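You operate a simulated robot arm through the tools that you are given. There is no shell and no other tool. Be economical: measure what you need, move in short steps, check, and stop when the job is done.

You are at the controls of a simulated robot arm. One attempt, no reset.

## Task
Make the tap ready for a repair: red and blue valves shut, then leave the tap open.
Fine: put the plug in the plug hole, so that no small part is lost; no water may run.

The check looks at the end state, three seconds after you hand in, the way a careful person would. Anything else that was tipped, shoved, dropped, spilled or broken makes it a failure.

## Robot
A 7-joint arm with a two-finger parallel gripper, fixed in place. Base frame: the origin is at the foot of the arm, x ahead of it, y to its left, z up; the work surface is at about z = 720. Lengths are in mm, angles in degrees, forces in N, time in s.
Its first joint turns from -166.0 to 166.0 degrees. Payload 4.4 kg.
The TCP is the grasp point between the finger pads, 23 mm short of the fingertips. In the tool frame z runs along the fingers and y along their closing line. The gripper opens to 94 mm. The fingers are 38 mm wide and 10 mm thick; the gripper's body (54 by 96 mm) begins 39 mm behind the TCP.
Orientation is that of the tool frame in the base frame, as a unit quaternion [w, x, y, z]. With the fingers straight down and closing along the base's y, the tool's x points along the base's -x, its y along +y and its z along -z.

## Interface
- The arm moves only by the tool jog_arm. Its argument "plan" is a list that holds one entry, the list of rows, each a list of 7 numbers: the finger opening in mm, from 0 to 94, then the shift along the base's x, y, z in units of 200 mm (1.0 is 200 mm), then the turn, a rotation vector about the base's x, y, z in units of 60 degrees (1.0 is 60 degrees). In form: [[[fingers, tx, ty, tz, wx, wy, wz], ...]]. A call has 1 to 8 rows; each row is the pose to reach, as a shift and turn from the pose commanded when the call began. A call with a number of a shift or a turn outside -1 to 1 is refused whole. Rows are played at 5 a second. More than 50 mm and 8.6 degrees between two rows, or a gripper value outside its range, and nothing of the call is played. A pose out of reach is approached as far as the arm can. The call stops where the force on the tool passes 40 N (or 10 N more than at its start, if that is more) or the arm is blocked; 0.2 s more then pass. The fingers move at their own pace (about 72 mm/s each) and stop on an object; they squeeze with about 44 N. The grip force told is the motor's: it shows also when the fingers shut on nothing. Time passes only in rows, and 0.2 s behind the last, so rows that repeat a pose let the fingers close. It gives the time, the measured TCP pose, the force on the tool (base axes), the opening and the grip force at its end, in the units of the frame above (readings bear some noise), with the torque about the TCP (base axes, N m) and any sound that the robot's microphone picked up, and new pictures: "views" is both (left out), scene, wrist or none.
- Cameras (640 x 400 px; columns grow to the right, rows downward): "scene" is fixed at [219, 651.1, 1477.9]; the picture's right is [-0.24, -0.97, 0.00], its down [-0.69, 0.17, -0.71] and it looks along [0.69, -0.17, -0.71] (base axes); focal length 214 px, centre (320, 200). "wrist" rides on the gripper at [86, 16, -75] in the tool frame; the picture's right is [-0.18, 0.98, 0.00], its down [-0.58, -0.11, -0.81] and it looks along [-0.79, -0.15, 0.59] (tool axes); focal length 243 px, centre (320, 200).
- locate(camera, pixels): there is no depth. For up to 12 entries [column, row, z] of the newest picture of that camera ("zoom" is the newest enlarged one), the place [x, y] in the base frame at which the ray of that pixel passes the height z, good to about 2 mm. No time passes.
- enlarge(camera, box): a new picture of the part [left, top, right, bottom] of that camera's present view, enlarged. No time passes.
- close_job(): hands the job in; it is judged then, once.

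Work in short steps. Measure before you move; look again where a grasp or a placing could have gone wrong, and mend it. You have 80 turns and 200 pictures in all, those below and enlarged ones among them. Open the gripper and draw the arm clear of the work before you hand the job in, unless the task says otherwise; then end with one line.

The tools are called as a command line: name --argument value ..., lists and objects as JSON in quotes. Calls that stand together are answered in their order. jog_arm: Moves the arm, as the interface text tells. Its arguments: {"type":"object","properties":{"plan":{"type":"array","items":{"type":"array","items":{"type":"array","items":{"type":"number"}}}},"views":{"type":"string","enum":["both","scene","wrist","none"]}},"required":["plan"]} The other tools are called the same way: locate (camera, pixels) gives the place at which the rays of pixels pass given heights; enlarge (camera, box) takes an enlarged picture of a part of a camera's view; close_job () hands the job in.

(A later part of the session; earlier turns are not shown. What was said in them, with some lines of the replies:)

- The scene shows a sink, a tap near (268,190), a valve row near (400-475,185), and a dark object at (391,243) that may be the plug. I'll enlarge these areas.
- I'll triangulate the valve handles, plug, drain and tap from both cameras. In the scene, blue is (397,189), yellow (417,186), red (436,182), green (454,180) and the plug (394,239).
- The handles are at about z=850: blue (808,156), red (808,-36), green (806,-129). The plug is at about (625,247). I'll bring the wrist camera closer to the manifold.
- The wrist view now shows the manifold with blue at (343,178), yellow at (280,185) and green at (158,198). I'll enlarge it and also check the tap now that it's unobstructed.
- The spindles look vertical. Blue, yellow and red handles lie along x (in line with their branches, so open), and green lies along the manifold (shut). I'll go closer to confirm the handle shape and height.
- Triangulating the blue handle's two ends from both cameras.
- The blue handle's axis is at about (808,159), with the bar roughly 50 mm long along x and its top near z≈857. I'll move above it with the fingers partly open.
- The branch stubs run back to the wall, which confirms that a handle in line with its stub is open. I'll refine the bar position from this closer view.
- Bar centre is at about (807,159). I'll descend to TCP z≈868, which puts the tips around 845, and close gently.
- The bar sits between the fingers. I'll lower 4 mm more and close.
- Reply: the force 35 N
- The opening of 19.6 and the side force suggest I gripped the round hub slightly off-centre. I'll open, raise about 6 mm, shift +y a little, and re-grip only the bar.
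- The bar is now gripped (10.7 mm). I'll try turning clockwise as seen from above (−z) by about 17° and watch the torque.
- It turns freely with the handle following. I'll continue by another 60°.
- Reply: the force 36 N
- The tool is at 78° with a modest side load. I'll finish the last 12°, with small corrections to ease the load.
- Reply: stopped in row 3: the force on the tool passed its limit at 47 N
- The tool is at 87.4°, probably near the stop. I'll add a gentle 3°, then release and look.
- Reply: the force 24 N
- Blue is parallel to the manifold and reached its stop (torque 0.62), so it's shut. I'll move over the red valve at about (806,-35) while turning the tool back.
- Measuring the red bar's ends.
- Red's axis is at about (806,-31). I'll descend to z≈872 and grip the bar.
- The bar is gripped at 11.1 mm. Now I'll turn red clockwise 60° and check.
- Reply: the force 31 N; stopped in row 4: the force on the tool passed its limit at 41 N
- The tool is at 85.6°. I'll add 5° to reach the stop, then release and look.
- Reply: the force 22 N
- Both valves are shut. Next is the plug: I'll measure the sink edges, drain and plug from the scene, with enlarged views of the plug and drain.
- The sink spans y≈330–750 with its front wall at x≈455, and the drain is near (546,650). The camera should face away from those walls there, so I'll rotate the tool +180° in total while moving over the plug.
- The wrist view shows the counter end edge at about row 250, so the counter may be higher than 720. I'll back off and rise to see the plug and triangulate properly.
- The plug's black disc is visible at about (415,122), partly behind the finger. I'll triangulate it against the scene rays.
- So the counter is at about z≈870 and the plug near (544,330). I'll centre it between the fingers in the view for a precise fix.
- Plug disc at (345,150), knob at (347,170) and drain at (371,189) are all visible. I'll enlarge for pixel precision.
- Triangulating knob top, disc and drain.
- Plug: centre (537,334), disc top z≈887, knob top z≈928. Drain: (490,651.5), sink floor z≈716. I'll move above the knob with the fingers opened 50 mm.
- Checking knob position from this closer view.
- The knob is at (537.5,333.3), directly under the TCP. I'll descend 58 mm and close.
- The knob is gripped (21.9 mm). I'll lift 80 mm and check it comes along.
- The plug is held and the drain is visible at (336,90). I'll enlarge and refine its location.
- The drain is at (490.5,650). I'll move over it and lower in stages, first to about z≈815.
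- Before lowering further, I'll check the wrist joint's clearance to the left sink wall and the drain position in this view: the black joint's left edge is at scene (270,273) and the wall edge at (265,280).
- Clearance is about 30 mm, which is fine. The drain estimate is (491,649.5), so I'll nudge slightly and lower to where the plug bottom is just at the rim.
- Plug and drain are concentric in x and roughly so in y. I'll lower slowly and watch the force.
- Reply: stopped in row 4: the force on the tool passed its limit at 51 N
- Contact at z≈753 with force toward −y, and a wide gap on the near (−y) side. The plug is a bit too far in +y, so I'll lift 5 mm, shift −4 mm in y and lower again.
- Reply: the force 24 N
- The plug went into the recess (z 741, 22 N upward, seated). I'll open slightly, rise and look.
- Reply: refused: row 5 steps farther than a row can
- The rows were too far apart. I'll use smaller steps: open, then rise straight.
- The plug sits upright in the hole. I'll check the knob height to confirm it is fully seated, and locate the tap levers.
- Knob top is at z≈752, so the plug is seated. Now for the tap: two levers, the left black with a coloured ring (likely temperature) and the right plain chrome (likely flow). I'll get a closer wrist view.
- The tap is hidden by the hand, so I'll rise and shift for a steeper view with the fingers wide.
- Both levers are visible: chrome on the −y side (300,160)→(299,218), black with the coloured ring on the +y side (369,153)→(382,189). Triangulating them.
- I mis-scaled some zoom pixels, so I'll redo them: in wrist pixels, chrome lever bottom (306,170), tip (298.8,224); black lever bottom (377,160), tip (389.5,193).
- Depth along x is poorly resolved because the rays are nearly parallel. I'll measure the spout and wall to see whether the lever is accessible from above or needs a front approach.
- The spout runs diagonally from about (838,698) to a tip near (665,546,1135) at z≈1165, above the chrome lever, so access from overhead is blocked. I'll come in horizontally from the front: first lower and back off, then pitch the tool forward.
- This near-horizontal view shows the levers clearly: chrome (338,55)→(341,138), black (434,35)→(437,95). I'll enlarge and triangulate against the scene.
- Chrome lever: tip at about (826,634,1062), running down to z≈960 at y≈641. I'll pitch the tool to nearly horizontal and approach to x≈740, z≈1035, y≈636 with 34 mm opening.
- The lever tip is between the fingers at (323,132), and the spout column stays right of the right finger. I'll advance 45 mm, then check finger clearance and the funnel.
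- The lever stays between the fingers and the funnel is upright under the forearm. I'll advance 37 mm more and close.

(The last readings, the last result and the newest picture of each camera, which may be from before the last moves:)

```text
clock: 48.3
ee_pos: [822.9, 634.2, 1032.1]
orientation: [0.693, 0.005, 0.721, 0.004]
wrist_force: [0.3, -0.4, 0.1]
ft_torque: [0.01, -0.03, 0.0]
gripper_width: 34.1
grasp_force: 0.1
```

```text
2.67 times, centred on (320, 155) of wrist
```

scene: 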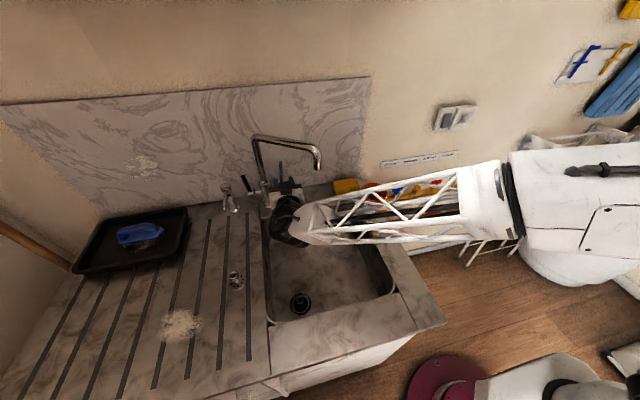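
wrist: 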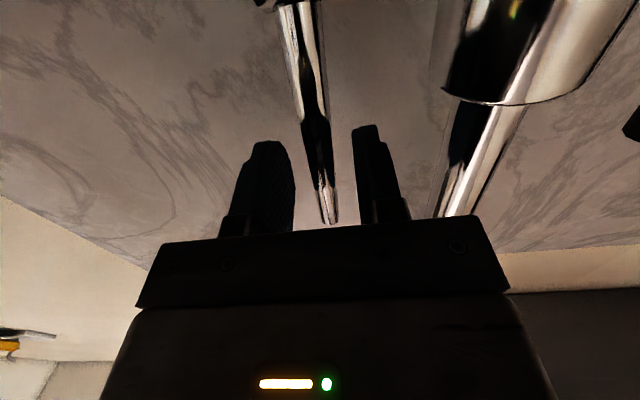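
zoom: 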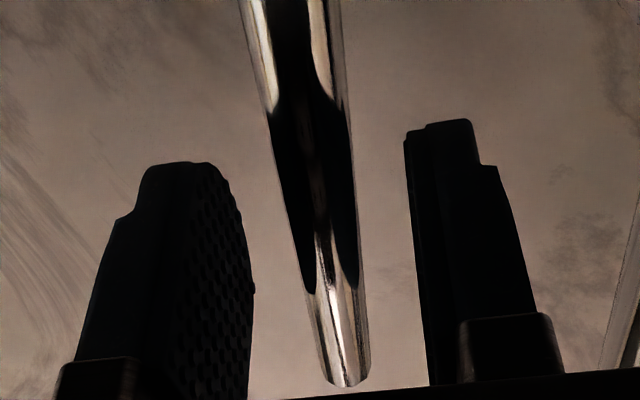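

The lever is between the pads. Closing.

jog_arm --plan '[[[16, 0, 0, 0, 0, 0, 0], [4, 0, 0, 0, 0, 0, 0], [0, 0, 0, 0, 0, 0, 0]]]' --views "wrist"

```text
clock: 49.1
ee_pos: [822.4, 636.8, 1033.3]
orientation: [0.693, 0.005, 0.721, 0.005]
wrist_force: [0.4, 40.6, -1.5]
ft_torque: [1.79, -0.09, 0.08]
gripper_width: 13.9
grasp_force: 44.6
```

wrist: 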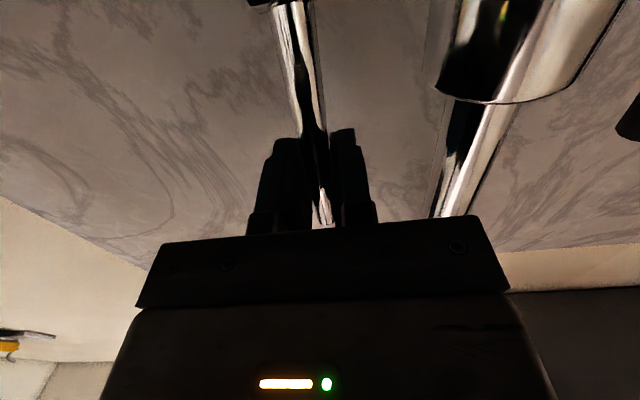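

Gripped at 13.9 mm with +40 N in y, so the lever is about 4 mm further in +y. I'll correct that and try a small pull forward.

jog_arm --plan '[[[0, 0, 0.022, 0, 0, 0, 0], [0, 0, 0.022, 0, 0, 0, 0], [0, -0.03, 0.022, 0, 0, 0, 0], [0, -0.06, 0.022, -0.003, 0, 0, 0]]]' --views "wrist"

```text
clock: 50.2
ee_pos: [811.5, 637.2, 1032.4]
orientation: [0.692, 0.007, 0.722, 0.003]
wrist_force: [-1.4, -17.5, 1.9]
ft_torque: [1.78, 0.07, 0.06]
gripper_width: 13.9
grasp_force: 45.5
stopped in row 4: the force on the tool passed its limit at 52 N (the readings are from after the stop); the commanded pose is now the measured one
```

wrist: 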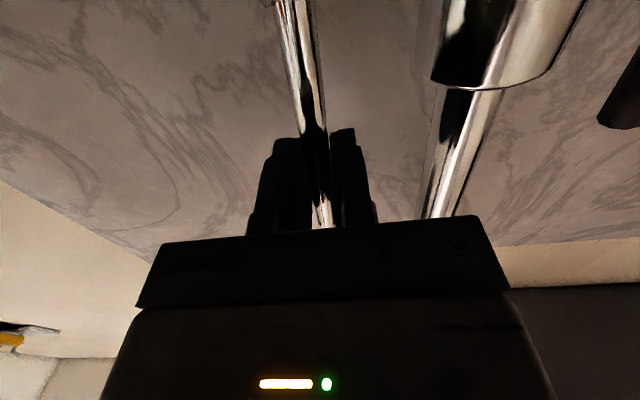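

The force limit tripped, possibly from the side correction. I'll check the lever's position in the scene, then ease y and pull again.

jog_arm --plan '[[[0, 0, -0.006, 0, 0, 0, 0], [0, -0.03, -0.006, -0.002, 0, 0, 0], [0, -0.06, -0.006, -0.006, 0, 0, 0]]]' --views "wrist"

enlarge --camera "scene" --box '[230, 140, 326, 210]'

```text
clock: 51.0
ee_pos: [799.3, 637.5, 1030.9]
orientation: [0.693, 0.007, 0.721, 0.002]
wrist_force: [18.1, 2.6, -1.6]
ft_torque: [1.75, -1.36, 0.25]
gripper_width: 14.2
grasp_force: 45.2
```

wrist: 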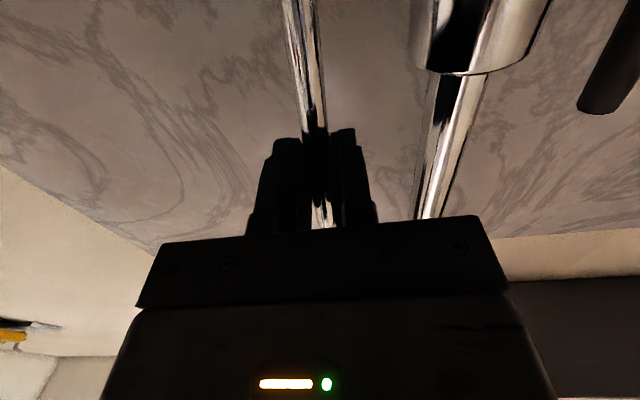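

```text
5.71 times, centred on (278, 175) of scene
```

zoom: 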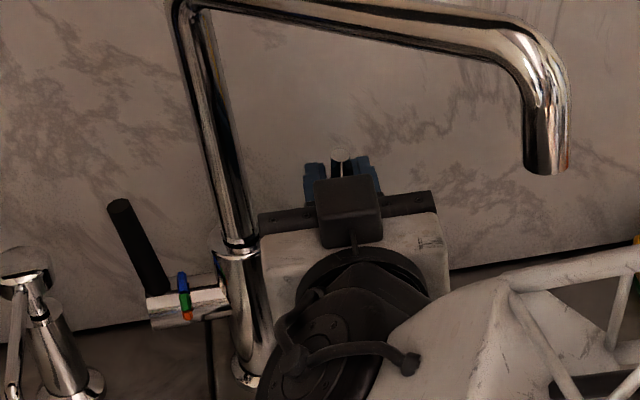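

The lever tilts forward (its end face now shows to the scene camera). I'll continue along the arc about the pivot near (824, 950) towards 50–60°.

jog_arm --plan '[[[0, -0.04, 0, -0.018, 0, 0, 0], [0, -0.085, 0, -0.045, 0, 0, 0], [0, -0.115, 0, -0.064, 0, 0, 0], [0, -0.143, 0, -0.085, 0, 0, 0], [0, -0.17, 0, -0.112, 0, 0, 0], [0, -0.195, 0, -0.14, 0, 0, 0]]]' --views "wrist"

enlarge --camera "scene" --box '[230, 140, 326, 210]'

```text
clock: 52.4
ee_pos: [760.1, 635.7, 1003.4]
orientation: [0.693, 0.006, 0.721, 0.004]
wrist_force: [1.1, 14.4, 21.6]
ft_torque: [1.0, -1.39, 0.89]
gripper_width: 13.9
grasp_force: 44.9
```

wrist: 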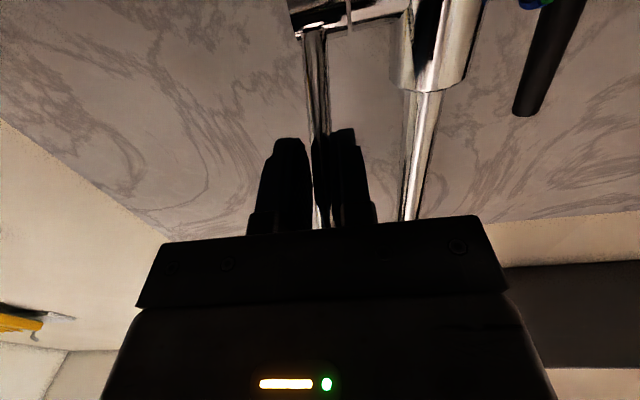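

```text
5.71 times, centred on (278, 175) of scene
```

zoom: 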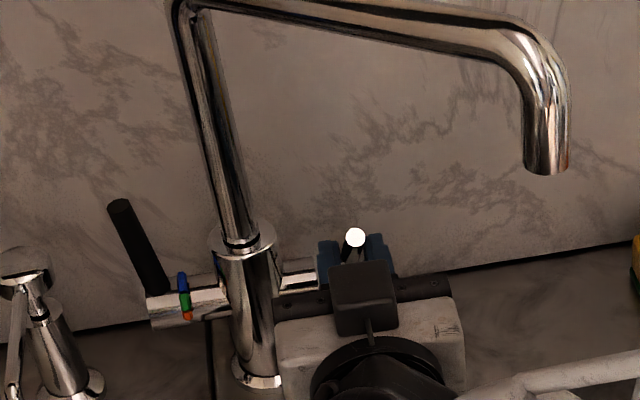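

The lever is now at about 50°, pointing at the camera. No water sound. I'll check the forearm/funnel clearance before going further.

enlarge --camera "scene" --box '[260, 150, 460, 275]'

```text
3.20 times, centred on (360, 212) of scene
```

zoom: 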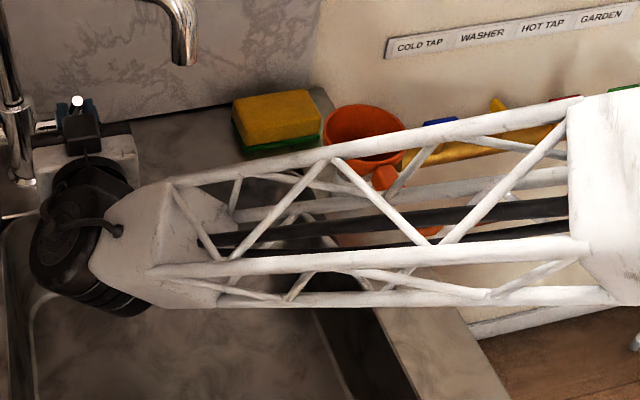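

The forearm passes well above and in front of the funnel, so it's safe. I'll continue the lever arc towards 80°.

jog_arm --plan '[[[0, -0.02, 0, -0.03, 0, 0, 0], [0, -0.04, 0, -0.06, 0, 0, 0], [0, -0.057, 0, -0.093, 0, 0, 0], [0, -0.07, 0, -0.125, 0, 0, 0], [0, -0.082, 0, -0.16, 0, 0, 0], [0, -0.09, 0, -0.195, 0, 0, 0]]]' --views "wrist"

enlarge --camera "scene" --box '[230, 140, 326, 210]'

```text
clock: 52.8
ee_pos: [758.0, 636.1, 1000.2]
orientation: [0.694, 0.007, 0.72, 0.004]
wrist_force: [0.0, 2.9, -0.8]
ft_torque: [0.76, 1.22, 0.89]
gripper_width: 13.1
grasp_force: 45.1
stopped in row 1: the force on the tool passed its limit at 70 N (the readings are from after the stop); the commanded pose is now the measured one
```

wrist: 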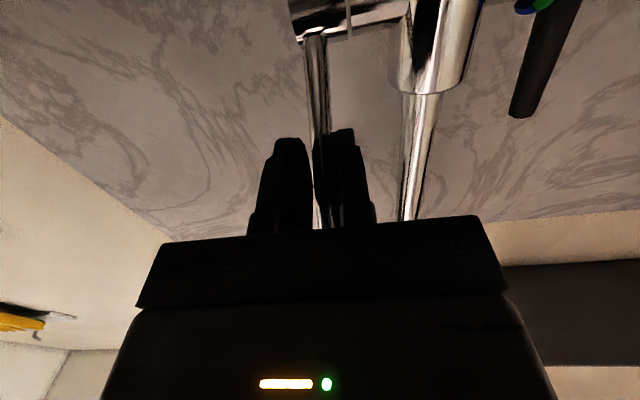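

```text
5.71 times, centred on (278, 175) of scene
```

zoom: 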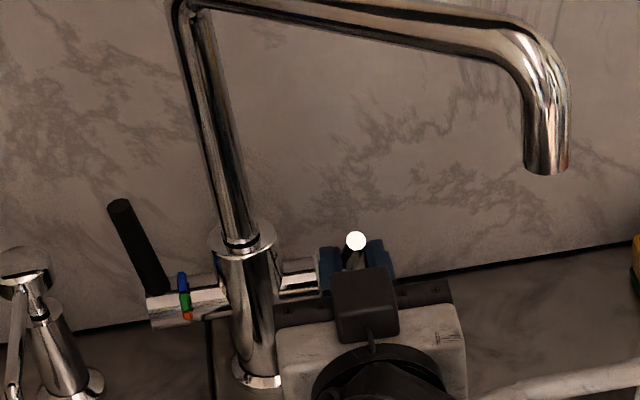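

The 70 N stop at about 50° suggests the lever's end stop, meaning fully open. I'll release and withdraw straight back.

jog_arm --plan '[[[26, 0, 0, 0, 0, 0, 0], [34, 0, 0, 0, 0, 0, 0], [34, -0.2, 0, 0, 0, 0, 0], [34, -0.42, 0, 0, 0, 0, 0], [34, -0.64, 0, 0.02, 0, 0, 0], [34, -0.86, 0, 0.05, 0, 0, 0]]]' --views "both"

enlarge --camera "scene" --box '[230, 120, 326, 210]'

enlarge --camera "wrist" --box '[240, 0, 440, 150]'

```text
clock: 54.2
ee_pos: [585.0, 637.2, 1011.1]
orientation: [0.694, 0.006, 0.72, 0.004]
wrist_force: [-0.6, 0.1, 0.2]
ft_torque: [-0.02, -0.01, -0.01]
gripper_width: 33.8
grasp_force: 0.1
```

scene: 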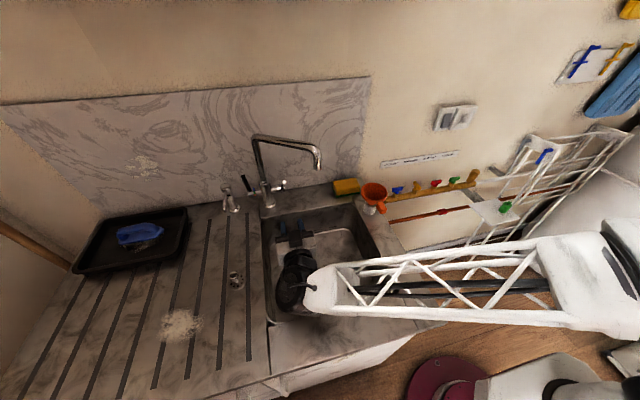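
wrist: 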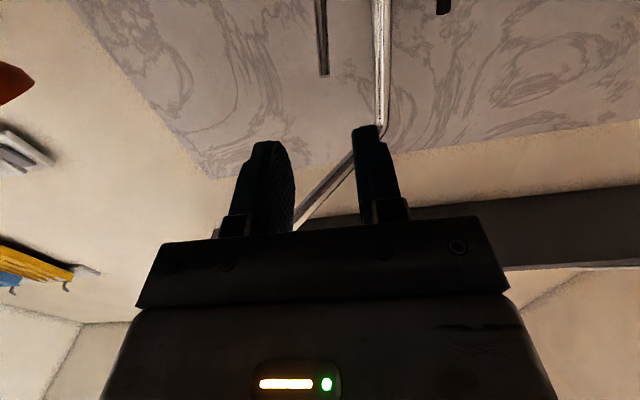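

```text
4.44 times, centred on (278, 165) of scene
```

zoom: 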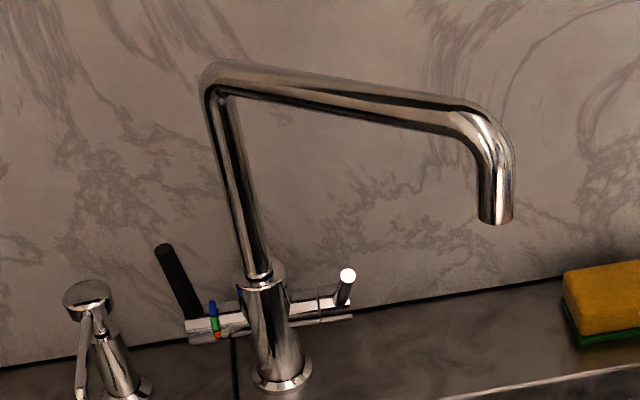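

```text
2.67 times, centred on (340, 75) of wrist
```

zoom: 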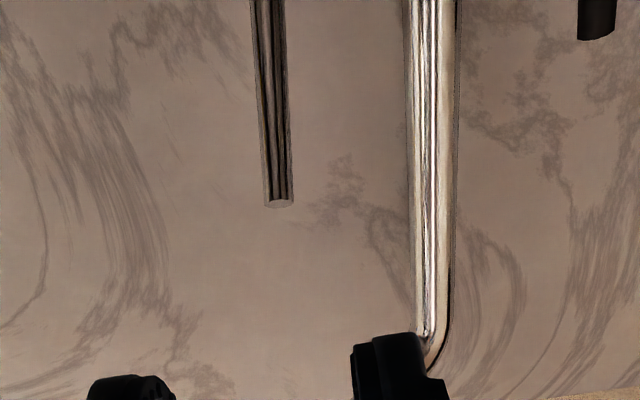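

The lever is open by about 50°, no water runs, and the spout hasn't moved. I'll draw the arm clear: back, up and level the tool.

jog_arm --plan '[[[50, -0.1, -0.05, 0.1, 0, 0.125, 0], [50, -0.2, -0.1, 0.2, 0, 0.25, 0], [50, -0.3, -0.15, 0.35, 0, 0.375, 0], [50, -0.4, -0.2, 0.5, 0, 0.5, 0], [50, -0.45, -0.3, 0.65, 0, 0.625, 0], [50, -0.5, -0.4, 0.75, 0, 0.75, 0], [50, -0.5, -0.55, 0.85, 0, 0.875, 0], [50, -0.5, -0.7, 0.95, 0, 1, 0]]]' --views "none"

jog_arm --plan '[[[80, 0, -0.2, 0, 0, 0.13, 0], [94, 0, -0.4, 0, 0, 0.26, 0], [94, 0, -0.6, 0, 0, 0.39, 0], [94, 0, -0.8, 0, 0, 0.45, 0]]]' --views "both"

enlarge --camera "scene" --box '[220, 130, 476, 320]'

```text
clock: 56.0
ee_pos: [486.3, 497.2, 1202.8]
orientation: [0.24, 0.007, 0.971, 0.0]
wrist_force: [0.5, 0.3, -0.4]
ft_torque: [0.01, 0.01, 0.0]
gripper_width: 50.1
grasp_force: 0.2
```

```text
clock: 57.0
ee_pos: [488.0, 339.3, 1201.7]
orientation: [0.006, 0.007, 1.0, -0.002]
wrist_force: [-0.5, 0.3, -0.1]
ft_torque: [-0.03, -0.01, 0.01]
gripper_width: 94.0
grasp_force: 0.1
```

scene: 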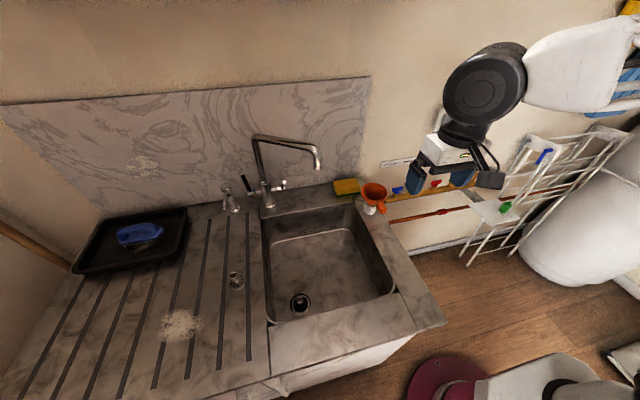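
wrist: 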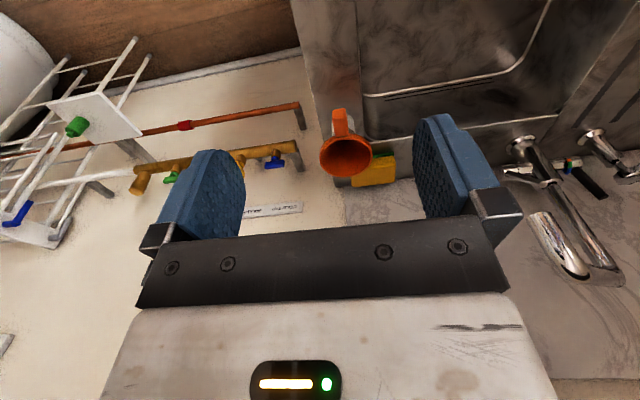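

```text
2.11 times, centred on (348, 225) of scene
```

zoom: 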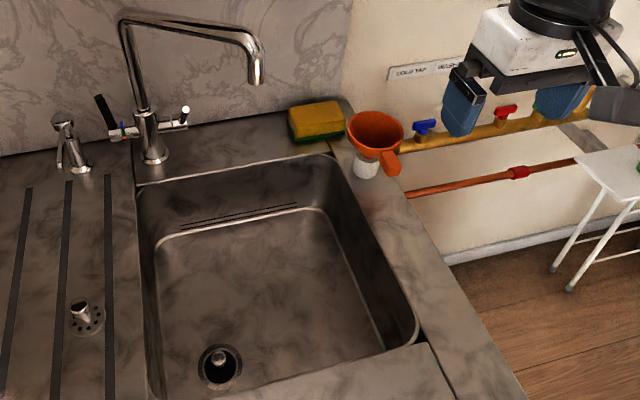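

Red and blue are shut, the solid plug sits in the drain, the tap lever is open and dry, and the funnel, sponge and other items are as they were. The gripper is open and clear, so I'm handing in.

close_job

```text
The job is handed in.
```

The red and blue valves are shut, the plug is in the plug hole, and the tap is open with no water running; the arm is clear and the job is handed in.
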